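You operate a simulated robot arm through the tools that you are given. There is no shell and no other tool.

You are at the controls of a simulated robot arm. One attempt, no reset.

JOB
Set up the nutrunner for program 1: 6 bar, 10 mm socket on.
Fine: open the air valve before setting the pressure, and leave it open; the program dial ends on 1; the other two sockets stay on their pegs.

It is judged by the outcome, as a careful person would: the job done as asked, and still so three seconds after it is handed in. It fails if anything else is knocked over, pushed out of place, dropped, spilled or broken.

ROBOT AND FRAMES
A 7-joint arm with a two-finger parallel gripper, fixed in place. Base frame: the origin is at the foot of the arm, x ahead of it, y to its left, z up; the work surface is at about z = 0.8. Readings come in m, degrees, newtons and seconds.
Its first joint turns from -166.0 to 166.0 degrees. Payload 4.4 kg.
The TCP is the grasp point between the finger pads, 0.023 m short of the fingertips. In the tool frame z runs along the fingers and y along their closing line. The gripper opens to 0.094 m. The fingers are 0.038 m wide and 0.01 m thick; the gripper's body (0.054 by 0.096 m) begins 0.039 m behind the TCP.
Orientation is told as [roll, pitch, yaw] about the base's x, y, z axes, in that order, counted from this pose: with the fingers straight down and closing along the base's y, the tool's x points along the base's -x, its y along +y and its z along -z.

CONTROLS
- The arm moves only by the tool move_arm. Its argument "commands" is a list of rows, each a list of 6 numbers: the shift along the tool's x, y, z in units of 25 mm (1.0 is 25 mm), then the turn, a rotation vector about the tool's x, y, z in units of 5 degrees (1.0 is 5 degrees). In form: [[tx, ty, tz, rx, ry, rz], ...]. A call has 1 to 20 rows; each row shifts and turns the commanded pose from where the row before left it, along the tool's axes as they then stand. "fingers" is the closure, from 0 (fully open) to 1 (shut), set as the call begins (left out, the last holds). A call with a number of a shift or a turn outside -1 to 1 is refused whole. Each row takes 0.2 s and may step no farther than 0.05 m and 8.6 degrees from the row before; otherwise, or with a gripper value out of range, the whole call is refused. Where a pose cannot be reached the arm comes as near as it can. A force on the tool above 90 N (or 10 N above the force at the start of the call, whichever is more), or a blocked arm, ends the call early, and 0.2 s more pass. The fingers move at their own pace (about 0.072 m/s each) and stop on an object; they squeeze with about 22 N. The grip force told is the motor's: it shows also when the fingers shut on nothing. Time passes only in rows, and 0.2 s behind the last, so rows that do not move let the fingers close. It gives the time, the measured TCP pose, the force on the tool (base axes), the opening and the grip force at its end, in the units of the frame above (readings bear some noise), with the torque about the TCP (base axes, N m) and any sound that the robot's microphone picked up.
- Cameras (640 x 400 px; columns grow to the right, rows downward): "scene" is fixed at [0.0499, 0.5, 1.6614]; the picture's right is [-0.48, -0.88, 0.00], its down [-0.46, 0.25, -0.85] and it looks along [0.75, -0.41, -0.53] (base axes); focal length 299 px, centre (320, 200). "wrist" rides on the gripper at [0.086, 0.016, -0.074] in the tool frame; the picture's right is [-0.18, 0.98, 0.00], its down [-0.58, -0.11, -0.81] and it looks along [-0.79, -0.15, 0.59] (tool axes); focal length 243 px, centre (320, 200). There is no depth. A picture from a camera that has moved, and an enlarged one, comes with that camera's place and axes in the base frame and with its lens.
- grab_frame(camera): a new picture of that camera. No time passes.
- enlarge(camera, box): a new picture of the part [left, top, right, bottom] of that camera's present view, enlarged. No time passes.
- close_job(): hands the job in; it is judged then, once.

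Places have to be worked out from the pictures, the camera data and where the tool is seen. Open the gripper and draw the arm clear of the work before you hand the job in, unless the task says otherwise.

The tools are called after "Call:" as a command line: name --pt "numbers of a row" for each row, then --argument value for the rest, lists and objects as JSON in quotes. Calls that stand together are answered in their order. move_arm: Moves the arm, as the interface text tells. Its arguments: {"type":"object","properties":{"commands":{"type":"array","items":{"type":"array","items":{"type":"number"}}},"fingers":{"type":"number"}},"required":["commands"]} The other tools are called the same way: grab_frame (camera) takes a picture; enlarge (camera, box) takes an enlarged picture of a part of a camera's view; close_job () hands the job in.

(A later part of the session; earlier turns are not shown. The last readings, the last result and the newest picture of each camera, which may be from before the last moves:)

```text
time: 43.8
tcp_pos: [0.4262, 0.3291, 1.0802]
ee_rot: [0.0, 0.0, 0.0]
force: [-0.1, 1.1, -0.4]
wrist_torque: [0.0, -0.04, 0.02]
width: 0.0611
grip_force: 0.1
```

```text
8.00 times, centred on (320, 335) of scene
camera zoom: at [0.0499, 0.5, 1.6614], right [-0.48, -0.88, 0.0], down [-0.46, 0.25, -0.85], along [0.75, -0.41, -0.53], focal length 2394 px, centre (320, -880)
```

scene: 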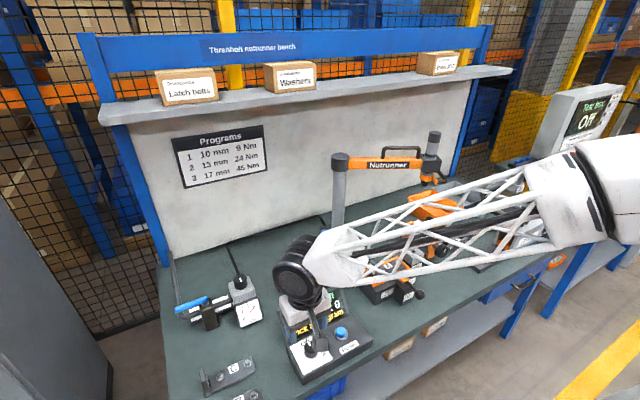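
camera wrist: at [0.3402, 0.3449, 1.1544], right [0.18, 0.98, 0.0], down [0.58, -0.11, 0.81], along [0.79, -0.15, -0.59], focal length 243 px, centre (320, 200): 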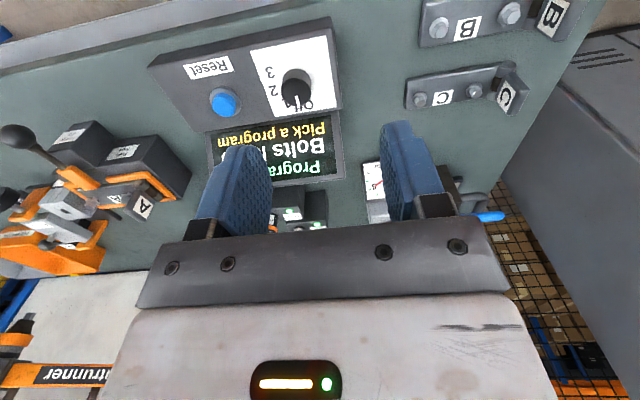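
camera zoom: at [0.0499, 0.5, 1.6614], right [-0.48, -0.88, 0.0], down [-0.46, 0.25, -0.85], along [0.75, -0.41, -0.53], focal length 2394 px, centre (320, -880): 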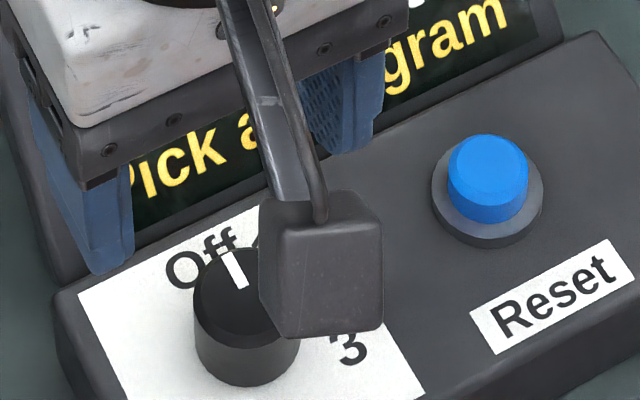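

Dial pointer is on Off; the dial is near (0.49, 0.288) with its top around z = 0.88, but the height is ill-determined. I take a side view by moving left and yawing to look along -y.

Call:
move_arm --pt "-0.29 0.98 -0.18 0 0 0" --pt "-0.29 0.98 -0.18 0 0 0" --pt "-0.29 0.98 -0.18 0 0 0" --pt "-0.29 0.98 -0.18 0 0 0" --pt "-0.29 0.98 -0.18 0 0 0" --pt "-0.29 0.98 -0.18 0 0 0" --pt "-0.29 0.98 -0.18 0 0 0" --pt "-0.29 0.98 -0.18 0 0 0" --pt "-0.29 0.98 -0.18 0 0 0"

Call:
move_arm --pt "0 0 0 0 0 1" --pt "0 0 0 0 0 1" --pt "0 0 0 0 0 1" --pt "0 0 0 0 0 1" --pt "0 0 0 0 0 1" --pt "0 0 0 0 0 1" --pt "0 0 0 0 0 1" --pt "0 0 0 0 0 1" --pt "0 0 0 0 0 1" --pt "0 0 0 0 0 1" --pt "0 0 0 0 0 1" --pt "0 0 0 0 0 1" --pt "0 0 0 0 0 1" --pt "0 0 0 0 0 1" --pt "0 0 0 0 0 1" --pt "0 0 0 0 0 1"

Call:
grab_frame --camera "wrist"

Call:
enlarge --camera "scene" --box '[280, 310, 360, 360]'

```text
time: 45.8
tcp_pos: [0.4919, 0.5505, 1.1208]
ee_rot: [0.0, 0.0, 0.0]
force: [-0.5, -0.3, -0.1]
wrist_torque: [-0.01, 0.02, 0.01]
width: 0.0612
grip_force: 0.0
```

```text
time: 49.2
tcp_pos: [0.4928, 0.5491, 1.1215]
ee_rot: [0.0, 0.0, -80.0]
force: [-0.5, -1.3, -0.1]
wrist_torque: [0.0, -0.07, -0.01]
width: 0.0614
grip_force: 0.1
```

```text
taken
camera wrist: at [0.4932, 0.6374, 1.1957], right [1.0, -0.01, 0.0], down [-0.01, -0.59, 0.81], along [-0.01, -0.81, -0.59], focal length 243 px, centre (320, 200)
```

wrist: 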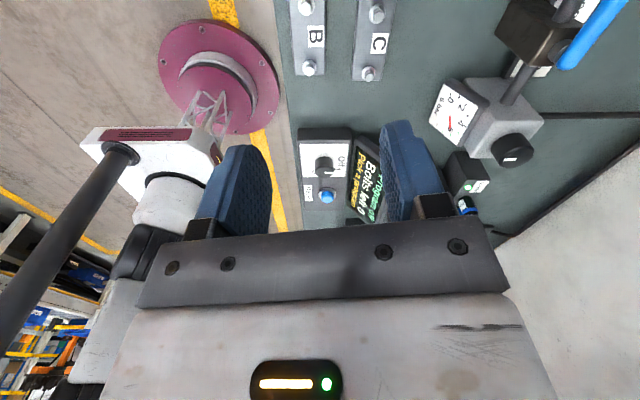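

```text
8.00 times, centred on (320, 335) of scene
camera zoom: at [0.0499, 0.5, 1.6614], right [-0.48, -0.88, 0.0], down [-0.46, 0.25, -0.85], along [0.75, -0.41, -0.53], focal length 2394 px, centre (320, -880)
```

zoom: 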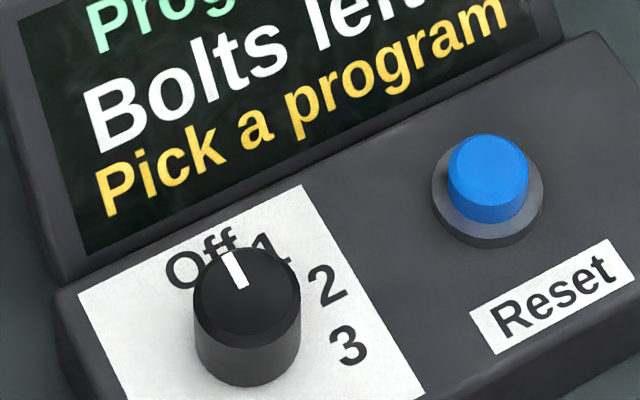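

Call:
enlarge --camera "wrist" --box '[290, 120, 402, 190]'

Call:
enlarge --camera "wrist" --box '[300, 140, 364, 180]'

```text
5.71 times, centred on (346, 155) of wrist
camera zoom: at [0.4932, 0.6374, 1.1957], right [1.0, -0.01, 0.0], down [-0.01, -0.59, 0.81], along [-0.01, -0.81, -0.59], focal length 1386 px, centre (171, 457)
```

zoom: 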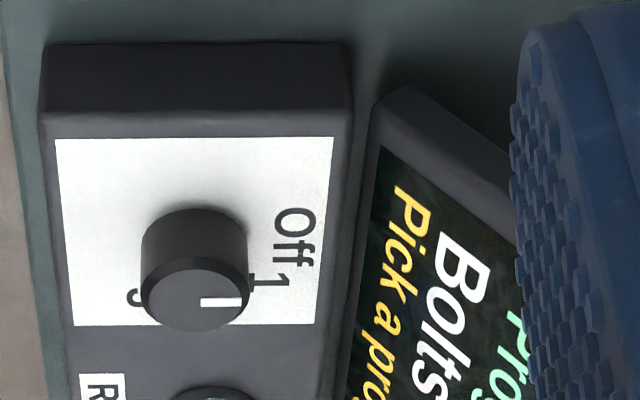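

```text
10.00 times, centred on (332, 160) of wrist
camera zoom: at [0.4932, 0.6374, 1.1957], right [1.0, -0.01, 0.0], down [-0.01, -0.59, 0.81], along [-0.01, -0.81, -0.59], focal length 2426 px, centre (200, 600)
```

zoom: 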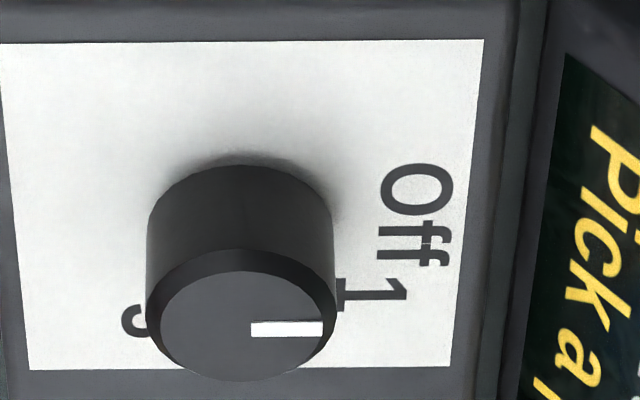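

Three views agree: the dial top is at (0.499, 0.284, 0.866), about 37 mm across, on a panel near z = 0.842, with its pointer toward +x (Off). "1" is roughly 40 degrees clockwise. I yaw to +20 and come above it.

Call:
move_arm --pt "0 0 0 0 0 -1" --pt "0 0 0 0 0 -1" --pt "0 0 0 0 0 -1" --pt "0 0 0 0 0 -1" --pt "0 0 0 0 0 -1" --pt "0 0 0 0 0 -1" --pt "0 0 0 0 0 -1" --pt "0 0 0 0 0 -1" --pt "0 0 0 0 0 -1" --pt "0 0 0 0 0 -1" --pt "0 0 0 0 0 -1" --pt "0 0 0 0 0 -1" --pt "0 0 0 0 0 -1" --pt "0 0 0 0 0 -1" --pt "0 0 0 0 0 -1" --pt "0 0 0 0 0 -1" --pt "0 0 0 0 0 -1" --pt "0 0 0 0 0 -1" --pt "0 0 0 0 0 -1" --pt "0 0 0 0 0 -1" --fingers 0.38

Call:
move_arm --pt "0.309 -0.9145 0.51 0 0 0" --pt "0.309 -0.9145 0.51 0 0 0" --pt "0.309 -0.9145 0.51 0 0 0" --pt "0.309 -0.9145 0.51 0 0 0" --pt "0.309 -0.9145 0.51 0 0 0" --pt "0.309 -0.9145 0.51 0 0 0" --pt "0.309 -0.9145 0.51 0 0 0" --pt "0.309 -0.9145 0.51 0 0 0" --pt "0.309 -0.9145 0.51 0 0 0" --pt "0.309 -0.9145 0.51 0 0 0" --pt "0.309 -0.9145 0.51 0 0 0"

Call:
grab_frame --camera "wrist"

Call:
enlarge --camera "scene" --box '[260, 280, 372, 350]'

```text
time: 53.4
tcp_pos: [0.4924, 0.5499, 1.1215]
ee_rot: [0.0, 0.0, 20.0]
force: [0.6, -0.4, -0.4]
wrist_torque: [0.02, -0.02, 0.01]
width: 0.0582
grip_force: 0.0
```

```text
time: 55.8
tcp_pos: [0.4986, 0.2837, 0.981]
ee_rot: [-0.1, 0.0, 20.1]
force: [0.4, 0.6, 0.5]
wrist_torque: [0.04, 0.03, 0.01]
width: 0.0581
grip_force: 0.0
```

```text
taken
camera wrist: at [0.4115, 0.2689, 1.0551], right [-0.16, 0.99, 0.0], down [0.58, 0.1, 0.81], along [0.8, 0.13, -0.59], focal length 243 px, centre (320, 200)
```

wrist: 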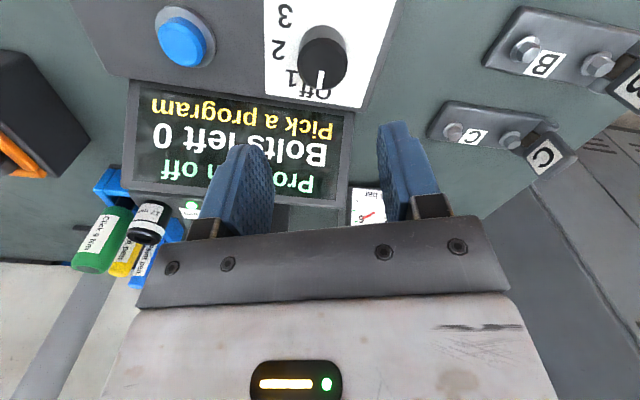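

```text
5.71 times, centred on (316, 315) of scene
camera zoom: at [0.0499, 0.5, 1.6614], right [-0.48, -0.88, 0.0], down [-0.46, 0.25, -0.85], along [0.75, -0.41, -0.53], focal length 1710 px, centre (343, -457)
```

zoom: 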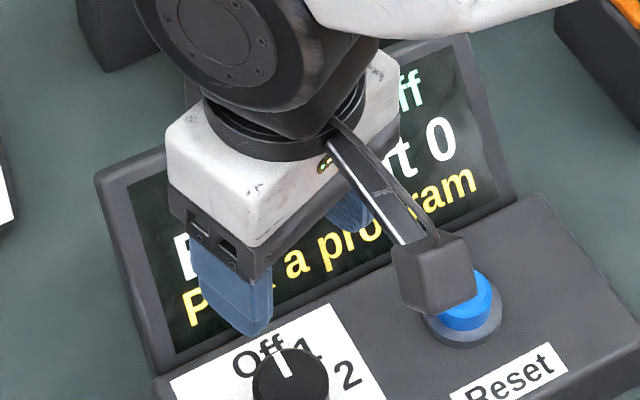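

The hand is above the dial, which this view puts at (0.497, 0.285). I descend around it, keeping the fingertips just above the panel.

Call:
move_arm --pt "0 0.03 1 0 0 0" --pt "0 0 1 0 0 0" --pt "0 0 1 0 0 0" --pt "0 0 0.9 0 0 0" --pt "0 0 0.5 0 0 0" --pt "0 0 0 0 0 0"

Call:
grab_frame --camera "wrist"

Call:
enlarge --camera "scene" --box '[260, 300, 372, 370]'

```text
time: 57.2
tcp_pos: [0.4987, 0.2853, 0.8705]
ee_rot: [0.0, 0.0, 20.0]
force: [-0.3, 0.6, 0.5]
wrist_torque: [0.0, 0.0, 0.01]
width: 0.0583
grip_force: 0.1
```

```text
taken
camera wrist: at [0.4113, 0.2704, 0.9446], right [-0.16, 0.99, 0.0], down [0.58, 0.1, 0.81], along [0.8, 0.13, -0.59], focal length 243 px, centre (320, 200)
```

wrist: 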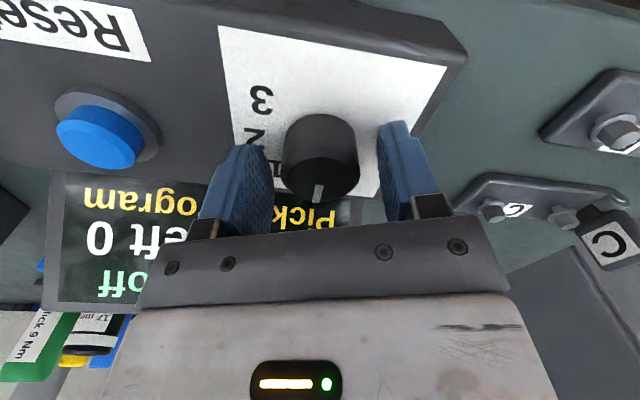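

```text
5.71 times, centred on (316, 335) of scene
camera zoom: at [0.0499, 0.5, 1.6614], right [-0.48, -0.88, 0.0], down [-0.46, 0.25, -0.85], along [0.75, -0.41, -0.53], focal length 1710 px, centre (343, -571)
```

zoom: 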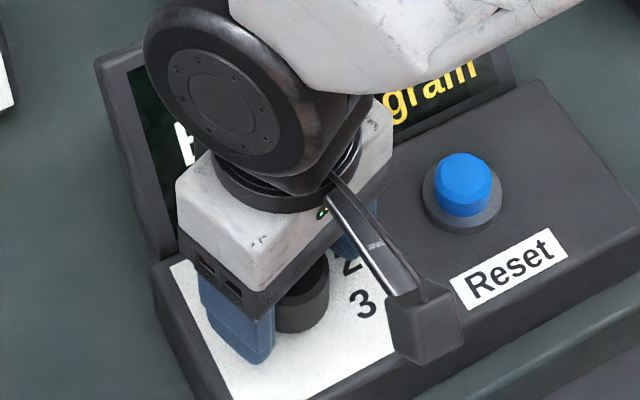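

The dial is between the pads. I grip and turn it 40 degrees clockwise.

Call:
move_arm --pt "0 0 0 0 0 0" --pt "0 0 0 0 0 0" --pt "0 0 0 0 0 0" --fingers 1

Call:
move_arm --pt "0 0 0 0 0 1" --pt "0 0 0 0 0 1" --pt "0 0 0 0 0 1" --pt "0 0 0 0 0 1" --pt "0 0 0 0 0 1" --pt "0 0 0 0 0 1" --pt "0 0 0 0 0 1" --pt "0 0 0 0 0 1" --pt "0 0 0 0 0 0"

Call:
grab_frame --camera "wrist"

Call:
enlarge --camera "scene" --box '[260, 290, 372, 360]'

```text
time: 58.0
tcp_pos: [0.4986, 0.2859, 0.8709]
ee_rot: [0.0, 0.0, 20.1]
force: [-7.9, 22.6, -4.0]
wrist_torque: [-0.1, -0.2, -0.01]
width: 0.0377
grip_force: 45.1
```

```text
time: 60.0
tcp_pos: [0.498, 0.2848, 0.8713]
ee_rot: [0.0, 0.0, -20.2]
force: [-16.8, -6.2, 15.0]
wrist_torque: [0.02, -0.46, -0.02]
width: 0.0376
grip_force: 45.1
```

```text
taken
camera wrist: at [0.4224, 0.3293, 0.9446], right [0.51, 0.86, 0.0], down [0.51, -0.3, 0.81], along [0.69, -0.41, -0.59], focal length 243 px, centre (320, 200)
```

wrist: 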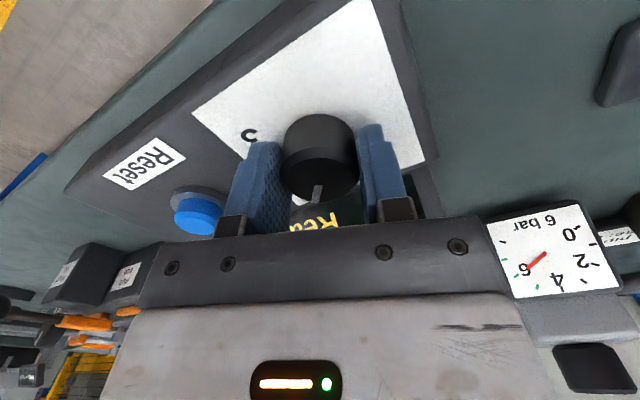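

```text
5.71 times, centred on (316, 325) of scene
camera zoom: at [0.0499, 0.5, 1.6614], right [-0.48, -0.88, 0.0], down [-0.46, 0.25, -0.85], along [0.75, -0.41, -0.53], focal length 1710 px, centre (343, -514)
```

zoom: 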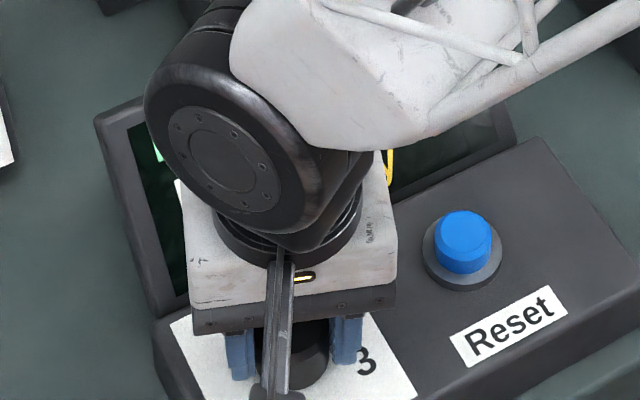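

The bottom display line now starts with "Rea…", so the dial registered. I release and rise to read the screen and check the pointer.

Call:
move_arm --pt "0 0 0 0 0 0" --pt "0 0 0 0 0 0" --pt "0 0 -1 0 0 0" --pt "0 0 -1 0 0 0" --pt "0 0 -1 0 0 0" --pt "0 0 -1 0 0 0" --pt "0 0 -1 0 0 0" --pt "0 0 -1 0 0 0" --pt "0 0 -1 0 0 0" --pt "0 0 -1 0 0 0" --pt "0 0 -1 0 0 0" --fingers 0.38

Call:
grab_frame --camera "wrist"

Call:
enlarge --camera "scene" --box '[260, 285, 388, 365]'

```text
time: 62.4
tcp_pos: [0.4988, 0.2833, 1.0959]
ee_rot: [0.0, 0.0, -20.0]
force: [0.9, 0.4, -0.1]
wrist_torque: [0.02, -0.02, 0.0]
width: 0.0582
grip_force: 0.1
```

```text
taken
camera wrist: at [0.4221, 0.3294, 1.17], right [0.51, 0.86, 0.0], down [0.51, -0.3, 0.81], along [0.69, -0.41, -0.59], focal length 243 px, centre (320, 200)
```

wrist: 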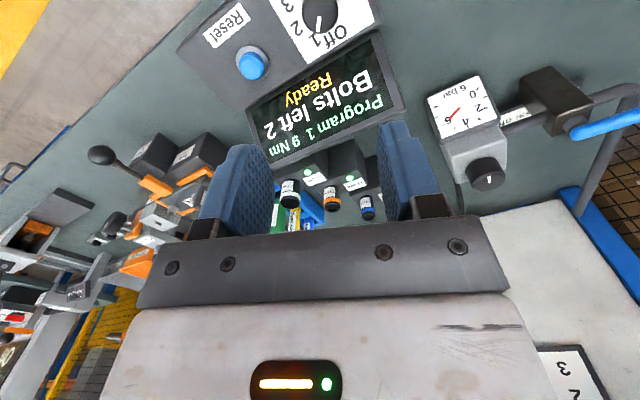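

```text
5.00 times, centred on (324, 325) of scene
camera zoom: at [0.0499, 0.5, 1.6614], right [-0.48, -0.88, 0.0], down [-0.46, 0.25, -0.85], along [0.75, -0.41, -0.53], focal length 1496 px, centre (300, -425)
```

zoom: 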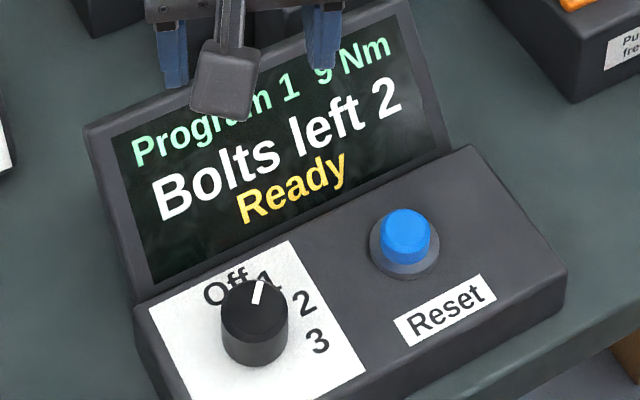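

The screen shows "Program 1 9 Nm, Bolts left 2, Ready". I check the pointer's alignment to 1 more closely.

Call:
enlarge --camera "wrist" --box '[256, 0, 384, 80]'

Call:
enlarge --camera "scene" --box '[290, 330, 338, 360]'

Call:
enlarge --camera "wrist" --box '[260, 160, 388, 240]'

```text
5.00 times, centred on (320, 40) of wrist
camera zoom: at [0.4221, 0.3294, 1.17], right [0.51, 0.86, 0.0], down [0.51, -0.3, 0.81], along [0.69, -0.41, -0.59], focal length 1213 px, centre (320, 1000)
```

zoom: 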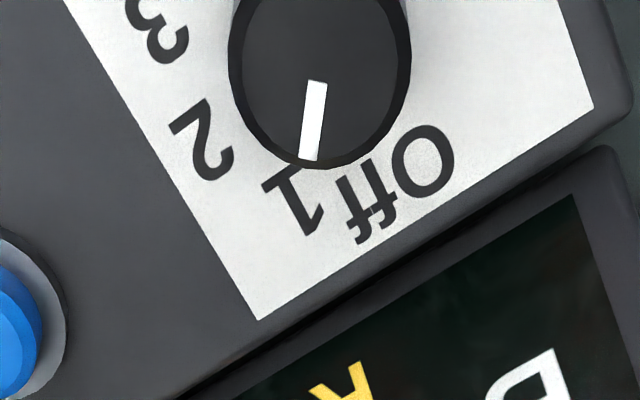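

```text
13.33 times, centred on (314, 345) of scene
camera zoom: at [0.0499, 0.5, 1.6614], right [-0.48, -0.88, 0.0], down [-0.46, 0.25, -0.85], along [0.75, -0.41, -0.53], focal length 3991 px, centre (400, -1733)
```

zoom: 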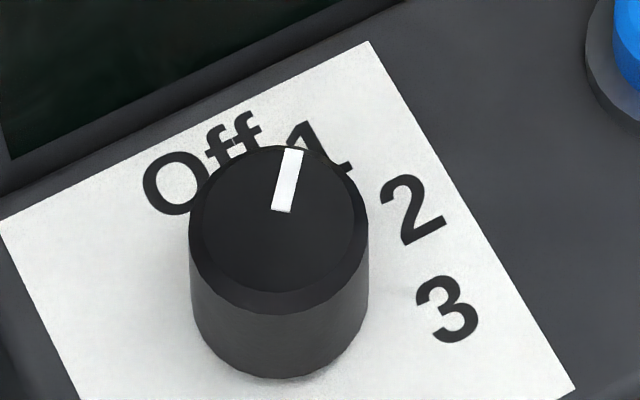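

```text
5.00 times, centred on (324, 200) of wrist
camera zoom: at [0.4221, 0.3294, 1.17], right [0.51, 0.86, 0.0], down [0.51, -0.3, 0.81], along [0.69, -0.41, -0.59], focal length 1213 px, centre (300, 200)
```

zoom: 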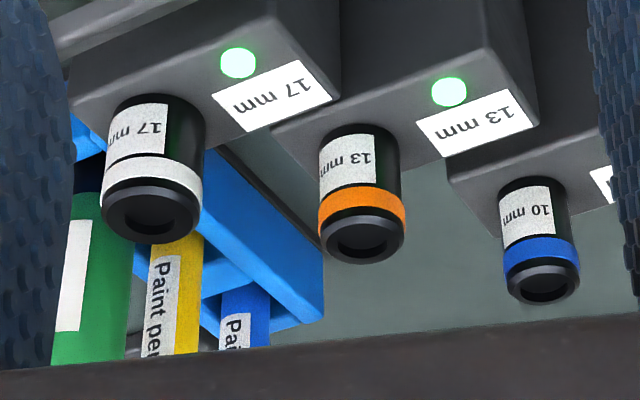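

Worked back to panel angles, Off sits at 0 degrees and 1 at about 40 degrees, so the dial is squarely on 1. The 10 mm socket top is near (0.813, 0.207, 0.914). Before picking it I go and study the nutrunner's drive.

Call:
move_arm --pt "0 0 0 0 0 -1" --pt "0 0 0 0 0 -1" --pt "0 0 0 0 0 -1" --pt "0 0 0 0 0 -1"

Call:
move_arm --pt "-0.06 -1 -0.3 0 0 0" --pt "-0.06 -1 -0.3 0 0 0" --pt "-0.06 -1 -0.3 0 0 0" --pt "-0.06 -1 -0.3 0 0 0" --pt "-0.06 -1 -0.3 0 0 0" --pt "-0.06 -1 -0.3 0 0 0" --pt "-0.06 -1 -0.3 0 0 0" --pt "-0.06 -1 -0.3 0 0 0" --pt "-0.06 -1 -0.3 0 0 0" --pt "-0.06 -1 -0.3 0 0 0" --pt "-0.06 -1 -0.3 0 0 0" --pt "-0.06 -1 -0.3 0 0 0" --pt "-0.06 -1 -0.3 0 0 0" --pt "-0.06 -1 -0.3 0 0 0" --pt "-0.06 -1 -0.3 0 0 0" --pt "-0.06 -1 -0.3 0 0 0" --pt "-0.06 -1 -0.3 0 0 0" --pt "-0.06 -1 -0.3 0 0 0" --pt "-0.06 -1 -0.3 0 0 0" --pt "-0.06 -1 -0.3 0 0 0"

Call:
grab_frame --camera "wrist"

Call:
grab_frame --camera "scene"

```text
time: 63.4
tcp_pos: [0.4984, 0.2844, 1.0952]
ee_rot: [0.0, 0.1, 0.0]
force: [0.1, -1.0, 0.4]
wrist_torque: [-0.01, 0.01, 0.0]
width: 0.0582
grip_force: 0.0
```

```text
time: 67.6
tcp_pos: [0.5265, -0.2147, 1.2468]
ee_rot: [0.1, 0.0, -0.1]
force: [-0.2, 0.3, 0.5]
wrist_torque: [0.01, 0.0, 0.01]
width: 0.0582
grip_force: 0.1
```

```text
taken
camera wrist: at [0.4407, -0.1985, 1.3198], right [0.18, 0.98, 0.0], down [0.58, -0.11, 0.81], along [0.79, -0.15, -0.59], focal length 243 px, centre (320, 200)
```

wrist: 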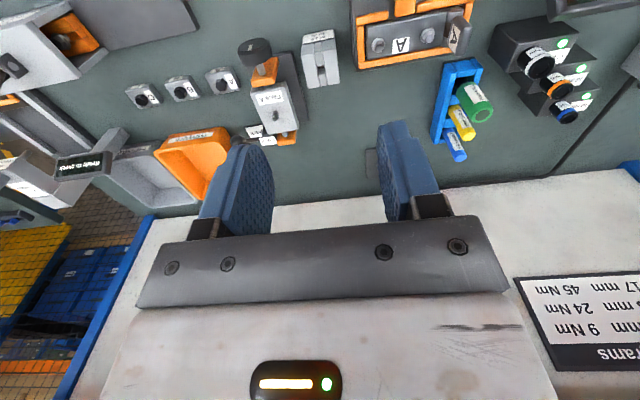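

```text
taken
```

scene: 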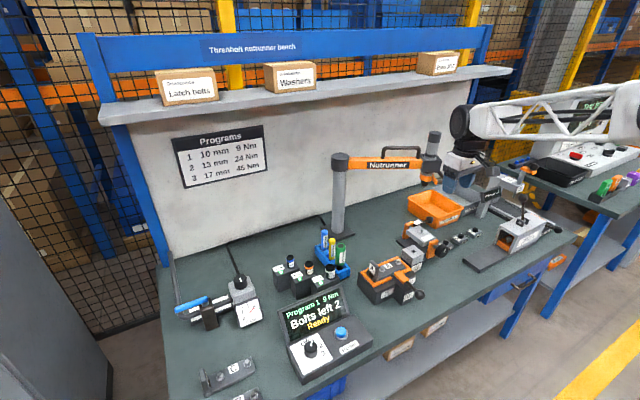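

The nutrunner is hidden behind the gripper in this view. I lower a bit and pitch the tool forward by 30 degrees so the wrist camera looks nearly level at it.

Call:
move_arm --pt "0.17 -0.77 0.95 0 0 0" --pt "0.17 -0.77 0.95 0 0 0" --pt "0.17 -0.77 0.95 0 0 0" --pt "0.17 -0.77 0.95 0 0 0" --pt "0.17 -0.77 0.95 0 0 0" --pt "0.17 -0.77 0.95 0 0 0" --pt "0 0 0 0 -1 0" --pt "0 0 0 0 -1 0" --pt "0 0 0 0 -1 0" --pt "0 0 0 0 -1 0" --pt "0 0 0 0 -1 0" --pt "0 0 0 0 -1 0"

Call:
grab_frame --camera "wrist"

Call:
grab_frame --camera "scene"

```text
time: 70.4
tcp_pos: [0.5195, -0.3168, 1.0759]
ee_rot: [1.8, -28.0, 1.1]
force: [0.1, -0.5, 0.3]
wrist_torque: [0.01, -0.02, -0.01]
width: 0.0584
grip_force: 0.0
stopped in row 12: the arm was blocked; the commanded pose is now the measured one
```

```text
taken
camera wrist: at [0.4074, -0.3058, 1.1008], right [0.13, 0.98, 0.12], down [0.14, -0.13, 0.98], along [0.98, -0.11, -0.15], focal length 243 px, centre (320, 200)
```

wrist: 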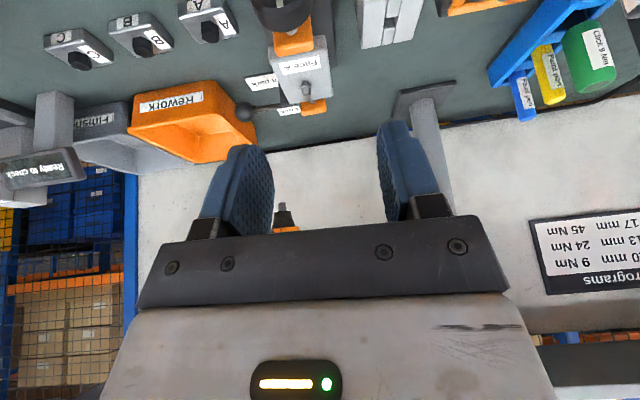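

```text
taken
```

scene: 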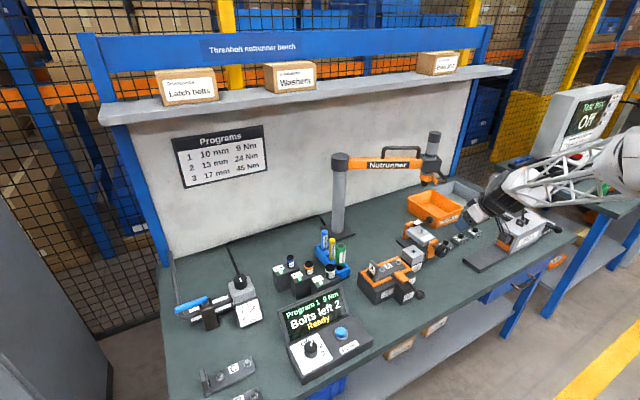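

The arm met a limit at pitch -28, with no contact force. The drive tip is just visible between the fingers, so I enlarge it.

Call:
enlarge --camera "wrist" --box '[240, 180, 336, 240]'

Call:
enlarge --camera "scene" --box '[380, 120, 476, 180]'

Call:
enlarge --camera "scene" --box '[400, 160, 448, 190]'

Call:
enlarge --camera "scene" --box '[260, 220, 372, 290]'

```text
6.67 times, centred on (288, 210) of wrist
camera zoom: at [0.4074, -0.3058, 1.1008], right [0.13, 0.98, 0.12], down [0.14, -0.13, 0.98], along [0.98, -0.11, -0.15], focal length 1618 px, centre (533, 133)
```

zoom: 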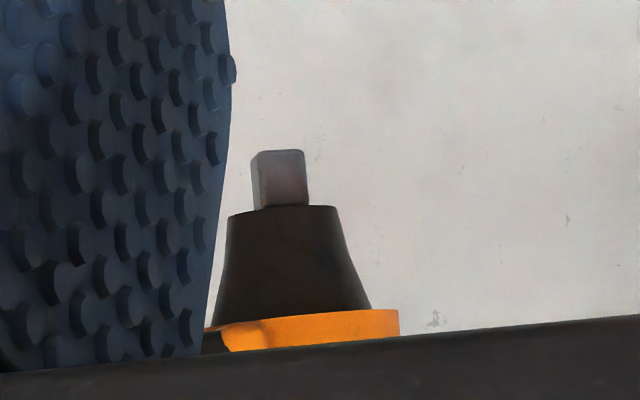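

```text
6.67 times, centred on (428, 150) of scene
camera zoom: at [0.0499, 0.5, 1.6614], right [-0.48, -0.88, 0.0], down [-0.46, 0.25, -0.85], along [0.75, -0.41, -0.53], focal length 1995 px, centre (-400, 533)
```

zoom: 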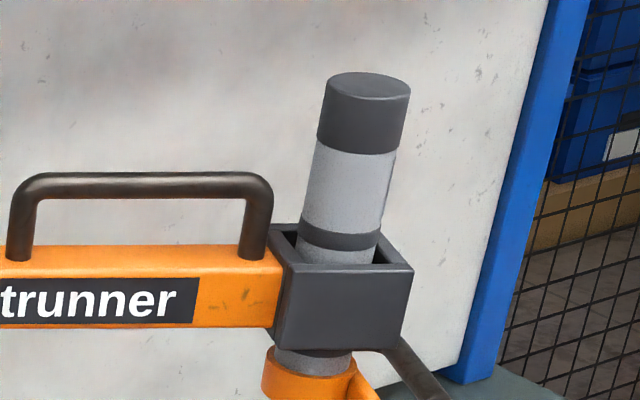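

```text
13.33 times, centred on (424, 175) of scene
camera zoom: at [0.0499, 0.5, 1.6614], right [-0.48, -0.88, 0.0], down [-0.46, 0.25, -0.85], along [0.75, -0.41, -0.53], focal length 3991 px, centre (-1067, 533)
```

zoom: 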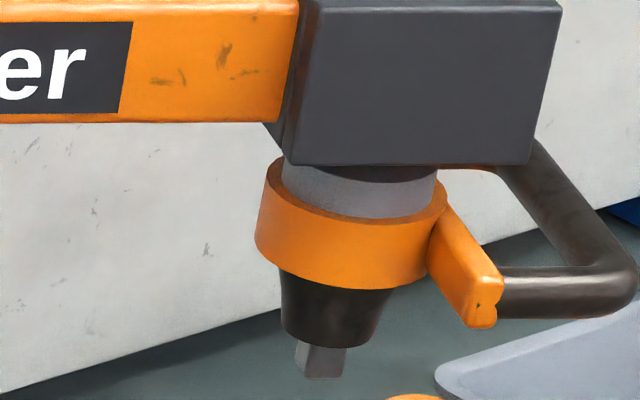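

```text
5.71 times, centred on (316, 255) of scene
camera zoom: at [0.0499, 0.5, 1.6614], right [-0.48, -0.88, 0.0], down [-0.46, 0.25, -0.85], along [0.75, -0.41, -0.53], focal length 1710 px, centre (343, -114)
```

zoom: 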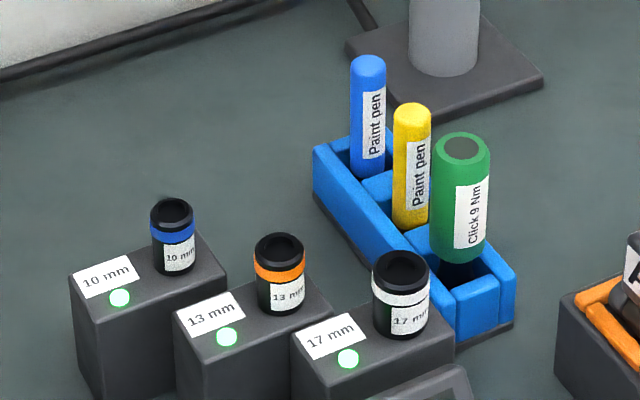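

The geometry is now well fixed. The drive is a square about 12.7 mm across with its tip near (0.805, -0.415, 1.034), aligned with the boom (face normals at about 62 degrees mod 90). An orange trigger tab sits to one side and must not be touched. I un-pitch and then go look down into the 10 mm socket.

Call:
move_arm --pt "0 0 -0.8 0 1 0" --pt "0 0 -0.8 0 1 0" --pt "0 0 -0.8 0 1 0" --pt "0 0 -0.5 0 1 0" --pt "0 0 0 0 1 0" --pt "0 0 0 0 0.6 0" --pt "0 0 0 0 0 0"

```text
time: 72.0
tcp_pos: [0.4927, -0.3226, 1.1441]
ee_rot: [1.6, 0.0, 1.6]
force: [-0.5, 0.1, 0.0]
wrist_torque: [0.03, 0.0, -0.02]
width: 0.0585
grip_force: 0.0
```

Call:
move_arm --pt "0 1 0 0.32 0 0.32" --pt "0 1 0 0 0 0" --pt "0 1 0 0 0 0" --pt "0 1 0 0 0 0" --pt "0 1 0 0 0 0" --pt "0 1 0 0 0 0" --pt "0 1 0 0 0 0" --pt "0 1 0 0 0 0" --pt "0 1 0 0 0 0" --pt "0 1 0 0 0 0" --pt "0 1 0 0 0 0" --pt "-0.2 1 0 0 0 0" --pt "-0.5 1 0 0 0 0" --pt "-0.8 1 0 0 0 0" --pt "-1 1 0 0 0 0" --pt "-1 1 0 0 0 0" --pt "-1 1 0 0 0 0" --pt "-1 1 0 0 0 0" --pt "-1 1 0 0 0 0" --pt "-1 1 0 0 0 0"

Call:
grab_frame --camera "wrist"

```text
time: 76.2
tcp_pos: [0.6785, 0.1779, 1.1447]
ee_rot: [0.0, -0.1, 0.1]
force: [-0.4, -0.1, 0.2]
wrist_torque: [-0.02, 0.01, -0.02]
width: 0.0585
grip_force: 0.0
```

```text
taken
camera wrist: at [0.5909, 0.1945, 1.2184], right [0.18, 0.98, 0.0], down [0.58, -0.11, 0.81], along [0.79, -0.15, -0.59], focal length 243 px, centre (320, 200)
```

wrist: 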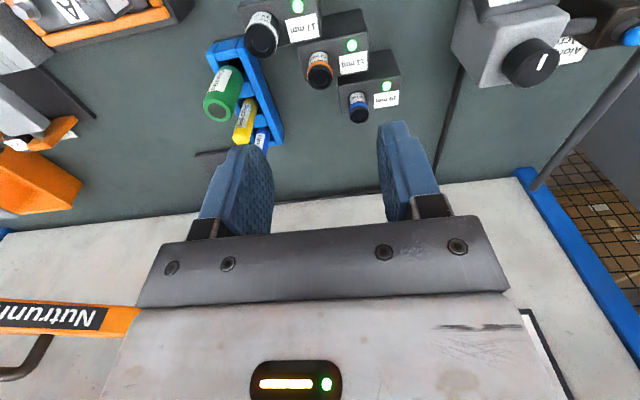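

Call:
move_arm --pt "-0.8 0.18 0.9 0 0 0" --pt "-0.8 0.18 0.9 0 0 0" --pt "-0.8 0.18 0.9 0 0 0" --pt "-0.8 0.18 0.9 0 0 0" --pt "-0.8 0.18 0.9 0 0 0"

Call:
grab_frame --camera "wrist"

Call:
enlarge --camera "wrist" --box '[250, 40, 410, 140]'

```text
time: 77.4
tcp_pos: [0.7788, 0.2006, 1.0336]
ee_rot: [0.1, -0.2, 0.1]
force: [-0.1, 0.4, 0.2]
wrist_torque: [0.0, 0.03, 0.0]
width: 0.0584
grip_force: 0.0
```

```text
taken
camera wrist: at [0.6914, 0.2162, 1.1067], right [0.18, 0.98, 0.0], down [0.58, -0.11, 0.81], along [0.79, -0.15, -0.59], focal length 243 px, centre (320, 200)
```

wrist: 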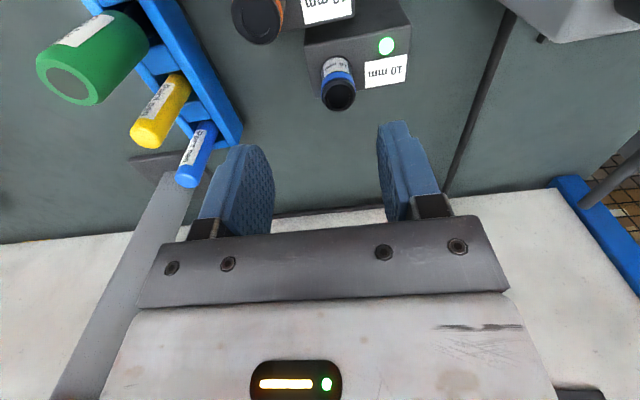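

```text
4.00 times, centred on (330, 90) of wrist
camera zoom: at [0.6914, 0.2162, 1.1067], right [0.18, 0.98, 0.0], down [0.58, -0.11, 0.81], along [0.79, -0.15, -0.59], focal length 970 px, centre (280, 640)
```

zoom: 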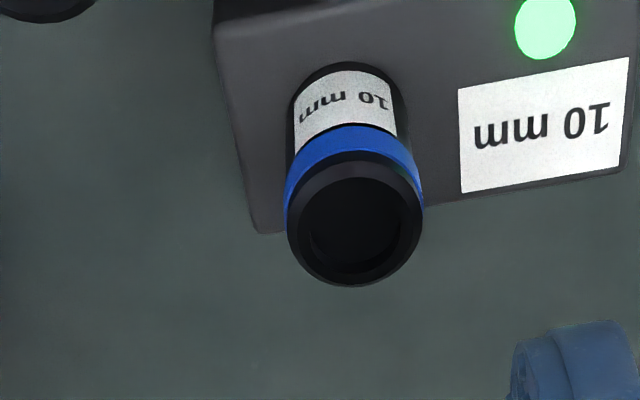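

Call:
enlarge --camera "wrist" --box '[318, 75, 358, 115]'

```text
10.00 times, centred on (338, 95) of wrist
camera zoom: at [0.6914, 0.2162, 1.1067], right [0.18, 0.98, 0.0], down [0.58, -0.11, 0.81], along [0.79, -0.15, -0.59], focal length 2426 px, centre (140, 1250)
```

zoom: 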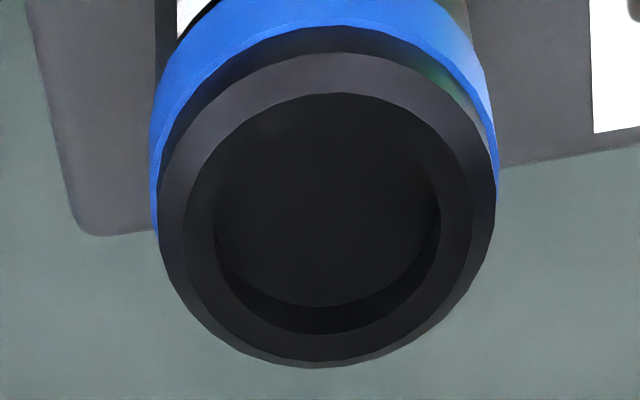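

The socket's top has a plain round recess for the drive, so it stays upright and only needs pushing up, with no flip. It must be held from the side with the tool tilted toward horizontal, so that the hand clears the nutrunner. I raise up and test whether the arm can pitch that far.

Call:
move_arm --pt "0 0 -1 0 0 0" --pt "0 0 -1 0 0 0" --pt "0 0 -1 0 0 0" --pt "0 0 -1 0 0 0" --pt "0 0 0 0 -1 0" --pt "0 0 0 0 -1 0" --pt "0 0 0 0 -1 0" --pt "0 0 0 0 -1 0" --pt "0 0 0 0 -1 0" --pt "0 0 0 0 -1 0"

```text
time: 79.6
tcp_pos: [0.778, 0.2008, 1.1328]
ee_rot: [0.1, -30.2, 0.0]
force: [-0.8, -0.5, 0.5]
wrist_torque: [-0.01, -0.02, 0.01]
width: 0.0582
grip_force: 0.1
```

Pitch -30 is fine here. I continue toward -60.

Call:
move_arm --pt "0 0 0 0 -1 0" --pt "0 0 0 0 -1 0" --pt "0 0 0 0 -1 0" --pt "0 0 0 0 -1 0" --pt "0 0 0 0 -1 0" --pt "0 0 0 0 -1 0"

Call:
grab_frame --camera "scene"

Call:
grab_frame --camera "wrist"

```text
time: 81.0
tcp_pos: [0.7794, 0.2005, 1.1318]
ee_rot: [0.1, -60.1, 0.0]
force: [0.5, 0.2, -1.1]
wrist_torque: [0.0, -0.05, 0.0]
width: 0.0584
grip_force: 0.1
```

```text
taken
```

scene: 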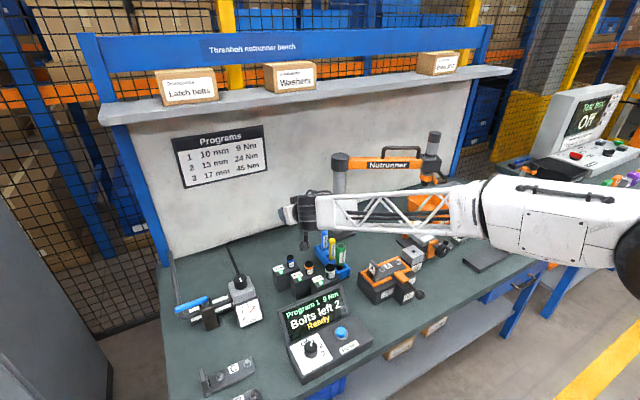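

```text
taken
camera wrist: at [0.67, 0.2163, 1.0939], right [0.09, 0.98, 0.16], down [-0.41, -0.11, 0.91], along [0.91, -0.15, 0.39], focal length 243 px, centre (320, 200)
```

wrist: 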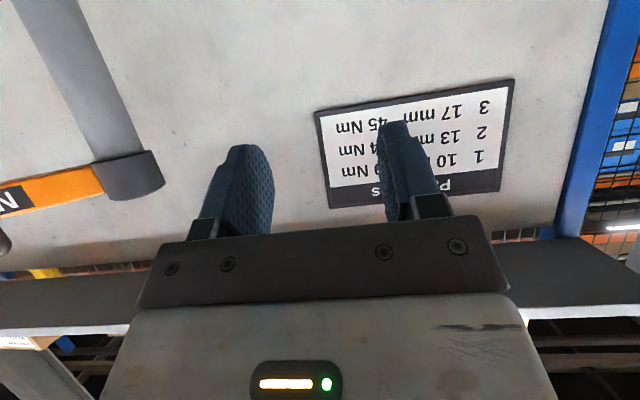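

The arm reaches this tilt fine. The wrist camera hangs below the tool when tilted, so clearances around the stands matter. I zoom in on the stands to fix their geometry.

Call:
enlarge --camera "scene" --box '[264, 245, 328, 285]'

Call:
enlarge --camera "scene" --box '[280, 250, 360, 300]'

```text
10.00 times, centred on (296, 265) of scene
camera zoom: at [0.0499, 0.5, 1.6614], right [-0.48, -0.88, 0.0], down [-0.46, 0.25, -0.85], along [0.75, -0.41, -0.53], focal length 2993 px, centre (560, -450)
```

zoom: 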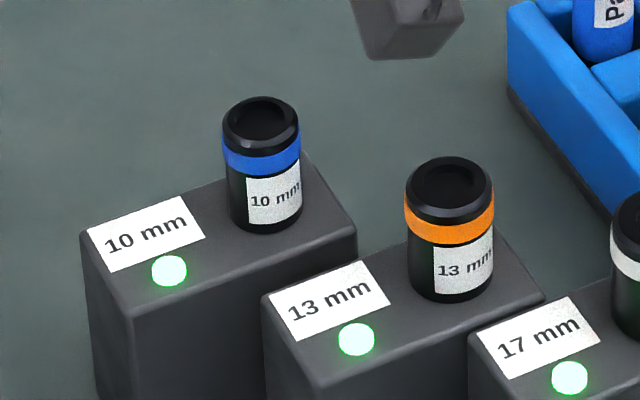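

```text
8.00 times, centred on (320, 275) of scene
camera zoom: at [0.0499, 0.5, 1.6614], right [-0.48, -0.88, 0.0], down [-0.46, 0.25, -0.85], along [0.75, -0.41, -0.53], focal length 2394 px, centre (320, -400)
```

zoom: 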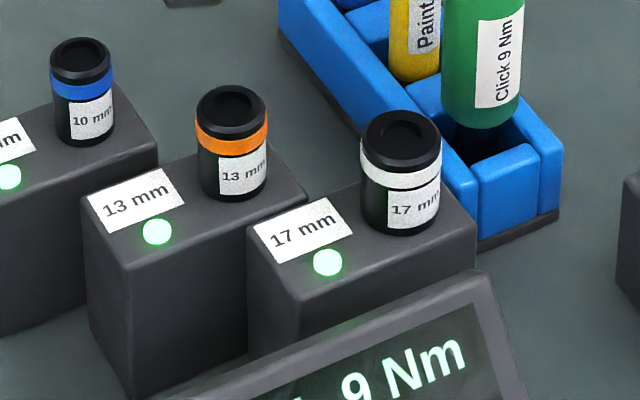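

From these views: the 10 mm socket axis is at (0.806, 0.209), z 0.872 to 0.919, about 28 mm across. Its stand spans x 0.784 to 0.828 and y 0.184 to 0.272. I'll approach with the tool 25 degrees below horizontal, heading az -45, which leaves the wrist camera in the free gap near the regulator. First I rotate up here in clear air.

Call:
move_arm --pt "0 0 0 0 -1 0" --pt "0 0 0 0.906 0 0.423" --pt "0 0 0 0.906 0 0.423" --pt "0 0 0 0.906 0 0.423" --pt "0 0 0 0.906 0 0.423" --pt "0 0 0 0.906 0 0.423" --pt "0 0 0 0.906 0 0.423" --pt "0 0 0 0.906 0 0.423" --pt "0 0 0 0.906 0 0.423" --pt "0 0 0 0.906 0 0.423"

```text
time: 83.2
tcp_pos: [0.7773, 0.2002, 1.1311]
ee_rot: [0.2, -65.0, -45.1]
force: [-0.1, -0.1, -0.5]
wrist_torque: [0.0, -0.03, -0.03]
width: 0.0586
grip_force: 0.0
```

The orientation came out as planned. I move to a point above and behind the socket, still well above everything, and look.

Call:
move_arm --pt "0.84 0.2 0.1 0 0 0" --pt "0.84 0.2 0.1 0 0 0" --pt "0.84 0.2 0.1 0 0 0" --pt "0.84 0.2 0.1 0 0 0" --pt "0.84 0.2 0.1 0 0 0"

Call:
grab_frame --camera "scene"

Call:
enlarge --camera "scene" --box '[220, 200, 348, 280]'

Call:
grab_frame --camera "wrist"

```text
time: 84.4
tcp_pos: [0.772, 0.242, 1.0316]
ee_rot: [0.2, -65.1, -45.0]
force: [1.4, 0.9, 0.4]
wrist_torque: [-0.02, 0.03, 0.0]
width: 0.0584
grip_force: 0.1
```

```text
taken
```

scene: 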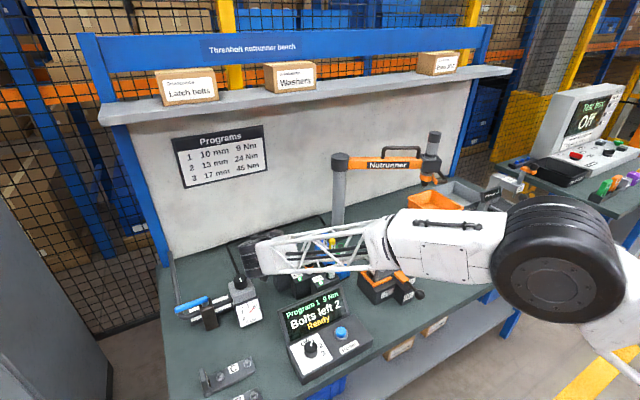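

```text
5.00 times, centred on (284, 240) of scene
camera zoom: at [0.0499, 0.5, 1.6614], right [-0.48, -0.88, 0.0], down [-0.46, 0.25, -0.85], along [0.75, -0.41, -0.53], focal length 1496 px, centre (500, 0)
```

zoom: 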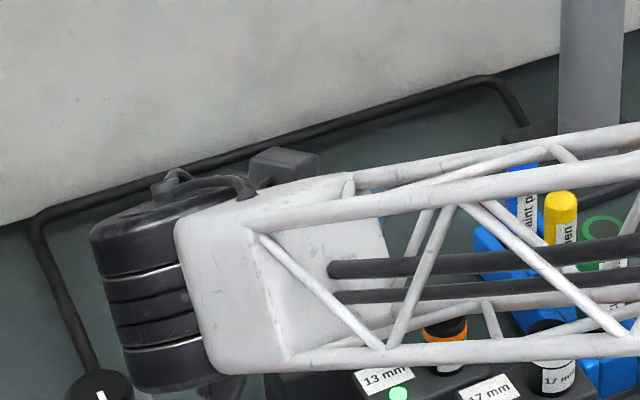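

```text
taken
camera wrist: at [0.7099, 0.3266, 0.9842], right [0.75, 0.64, 0.17], down [-0.42, 0.26, 0.87], along [0.51, -0.72, 0.47], focal length 243 px, centre (320, 200)
```

wrist: 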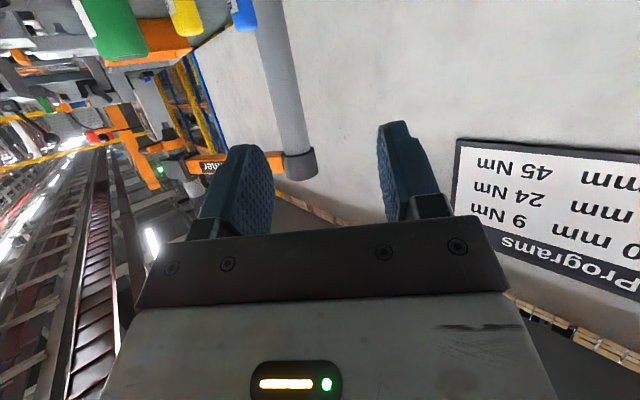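

The arm stays clear: the forearm is well above the bench items. The socket will come into the wrist view between the fingers as I lower, so I descend most of the way and check.

Call:
move_arm --pt "0.85 0 0.4 0 0 0" --pt "0.85 0 0.4 0 0 0" --pt "0.85 0 0.4 0 0 0" --pt "0.5 0 0.23 0 0 0"

Call:
grab_frame --camera "wrist"

Call:
grab_frame --camera "scene"

```text
time: 85.4
tcp_pos: [0.7732, 0.2414, 0.949]
ee_rot: [0.2, -65.0, -45.1]
force: [-0.1, 0.4, 0.3]
wrist_torque: [0.02, -0.01, 0.01]
width: 0.0586
grip_force: 0.1
```

```text
taken
camera wrist: at [0.71, 0.3265, 0.9009], right [0.75, 0.64, 0.17], down [-0.42, 0.26, 0.87], along [0.51, -0.72, 0.47], focal length 243 px, centre (320, 200)
```

wrist: 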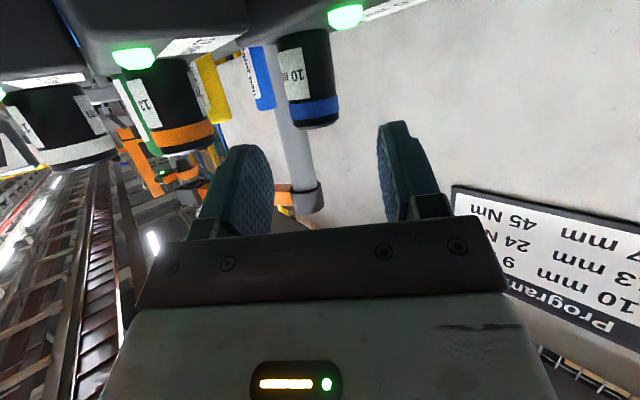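

```text
taken
```

scene: 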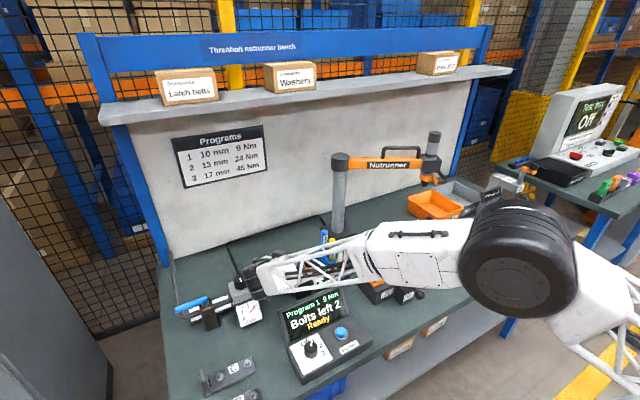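

Call:
enlarge --camera "wrist" --box '[240, 0, 400, 140]'

```text
2.86 times, centred on (320, 70) of wrist
camera zoom: at [0.71, 0.3265, 0.9009], right [0.75, 0.64, 0.17], down [-0.42, 0.26, 0.87], along [0.51, -0.72, 0.47], focal length 693 px, centre (320, 571)
```

zoom: 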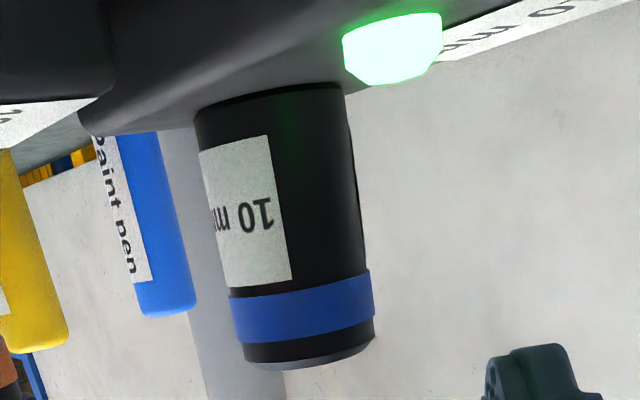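

The close view refines things: the socket's base sits nearer z 0.884 and its top 0.927, with the axis near (0.799, 0.213), already within 2 mm of the finger centre plane. I move in three quarters of the way and look again.

Call:
move_arm --pt "0.228 -0.016 0.363 0 0 0" --pt "0.228 -0.016 0.363 0 0 0" --pt "0.228 -0.016 0.363 0 0 0" --pt "0 0 0 0 0 0"

Call:
grab_frame --camera "wrist"

Call:
enlarge --camera "wrist" --box '[200, 0, 440, 210]'

```text
time: 86.4
tcp_pos: [0.7846, 0.2277, 0.9193]
ee_rot: [0.1, -65.1, -45.1]
force: [0.4, -0.1, 0.0]
wrist_torque: [0.03, 0.01, 0.03]
width: 0.0582
grip_force: 0.0
```

```text
taken
camera wrist: at [0.7213, 0.3128, 0.8732], right [0.75, 0.64, 0.17], down [-0.42, 0.26, 0.87], along [0.51, -0.72, 0.47], focal length 243 px, centre (320, 200)
```

wrist: 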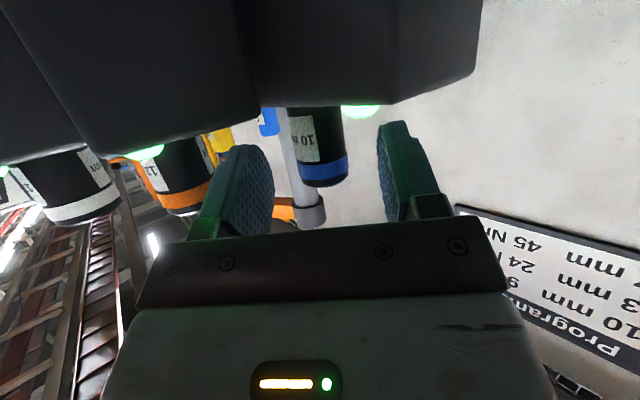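

```text
1.90 times, centred on (320, 105) of wrist
camera zoom: at [0.7213, 0.3128, 0.8732], right [0.75, 0.64, 0.17], down [-0.42, 0.26, 0.87], along [0.51, -0.72, 0.47], focal length 462 px, centre (320, 381)
```

zoom: 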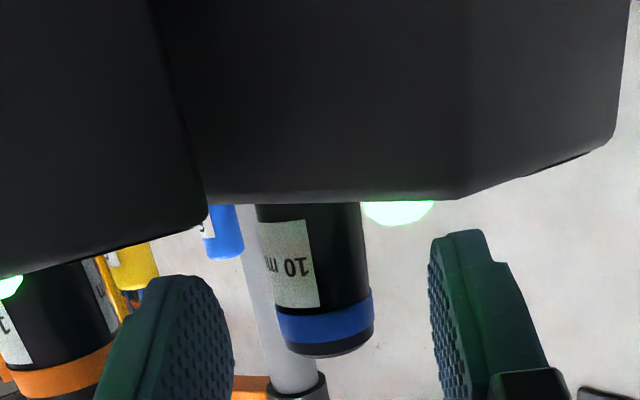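

The stand top is now confirmed at about z 0.883 and the socket is centred between the pads. I take the last step in and close on the socket.

Call:
move_arm --pt "0.228 -0.016 0.363 0 0 0" --pt "0 0 0 0 0 0"

Call:
enlarge --camera "wrist" --box '[200, 0, 440, 210]'

```text
time: 87.0
tcp_pos: [0.7871, 0.2232, 0.9116]
ee_rot: [0.1, -65.1, -45.2]
force: [-4.8, 3.7, 8.1]
wrist_torque: [-0.14, 0.23, -0.16]
width: 0.0588
grip_force: 0.5
```

```text
1.90 times, centred on (320, 105) of wrist
camera zoom: at [0.7254, 0.3085, 0.8646], right [0.75, 0.64, 0.17], down [-0.42, 0.26, 0.87], along [0.51, -0.72, 0.47], focal length 462 px, centre (320, 381)
```

zoom: 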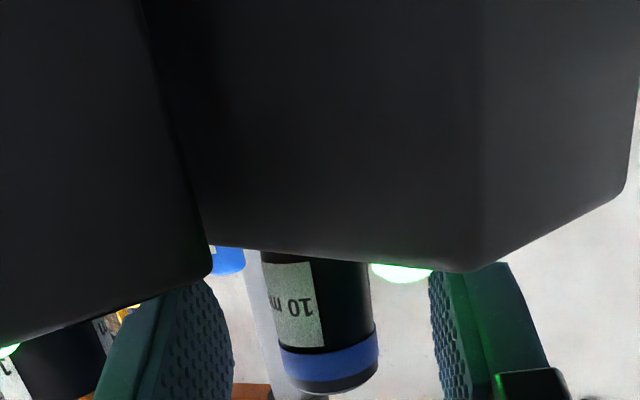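

There is a light 8 N upward contact, so the fingertips are just grazing the stand. I raise by 2.5 mm and check that it clears before closing.

Call:
move_arm --pt "-0.09 0 -0.042 0 0 0" --pt "0 0 0 0 0 0"

```text
time: 87.6
tcp_pos: [0.7885, 0.2224, 0.9139]
ee_rot: [0.1, -65.0, -45.0]
force: [-0.9, 0.2, 0.1]
wrist_torque: [-0.06, -0.03, -0.02]
width: 0.0585
grip_force: 0.1
```

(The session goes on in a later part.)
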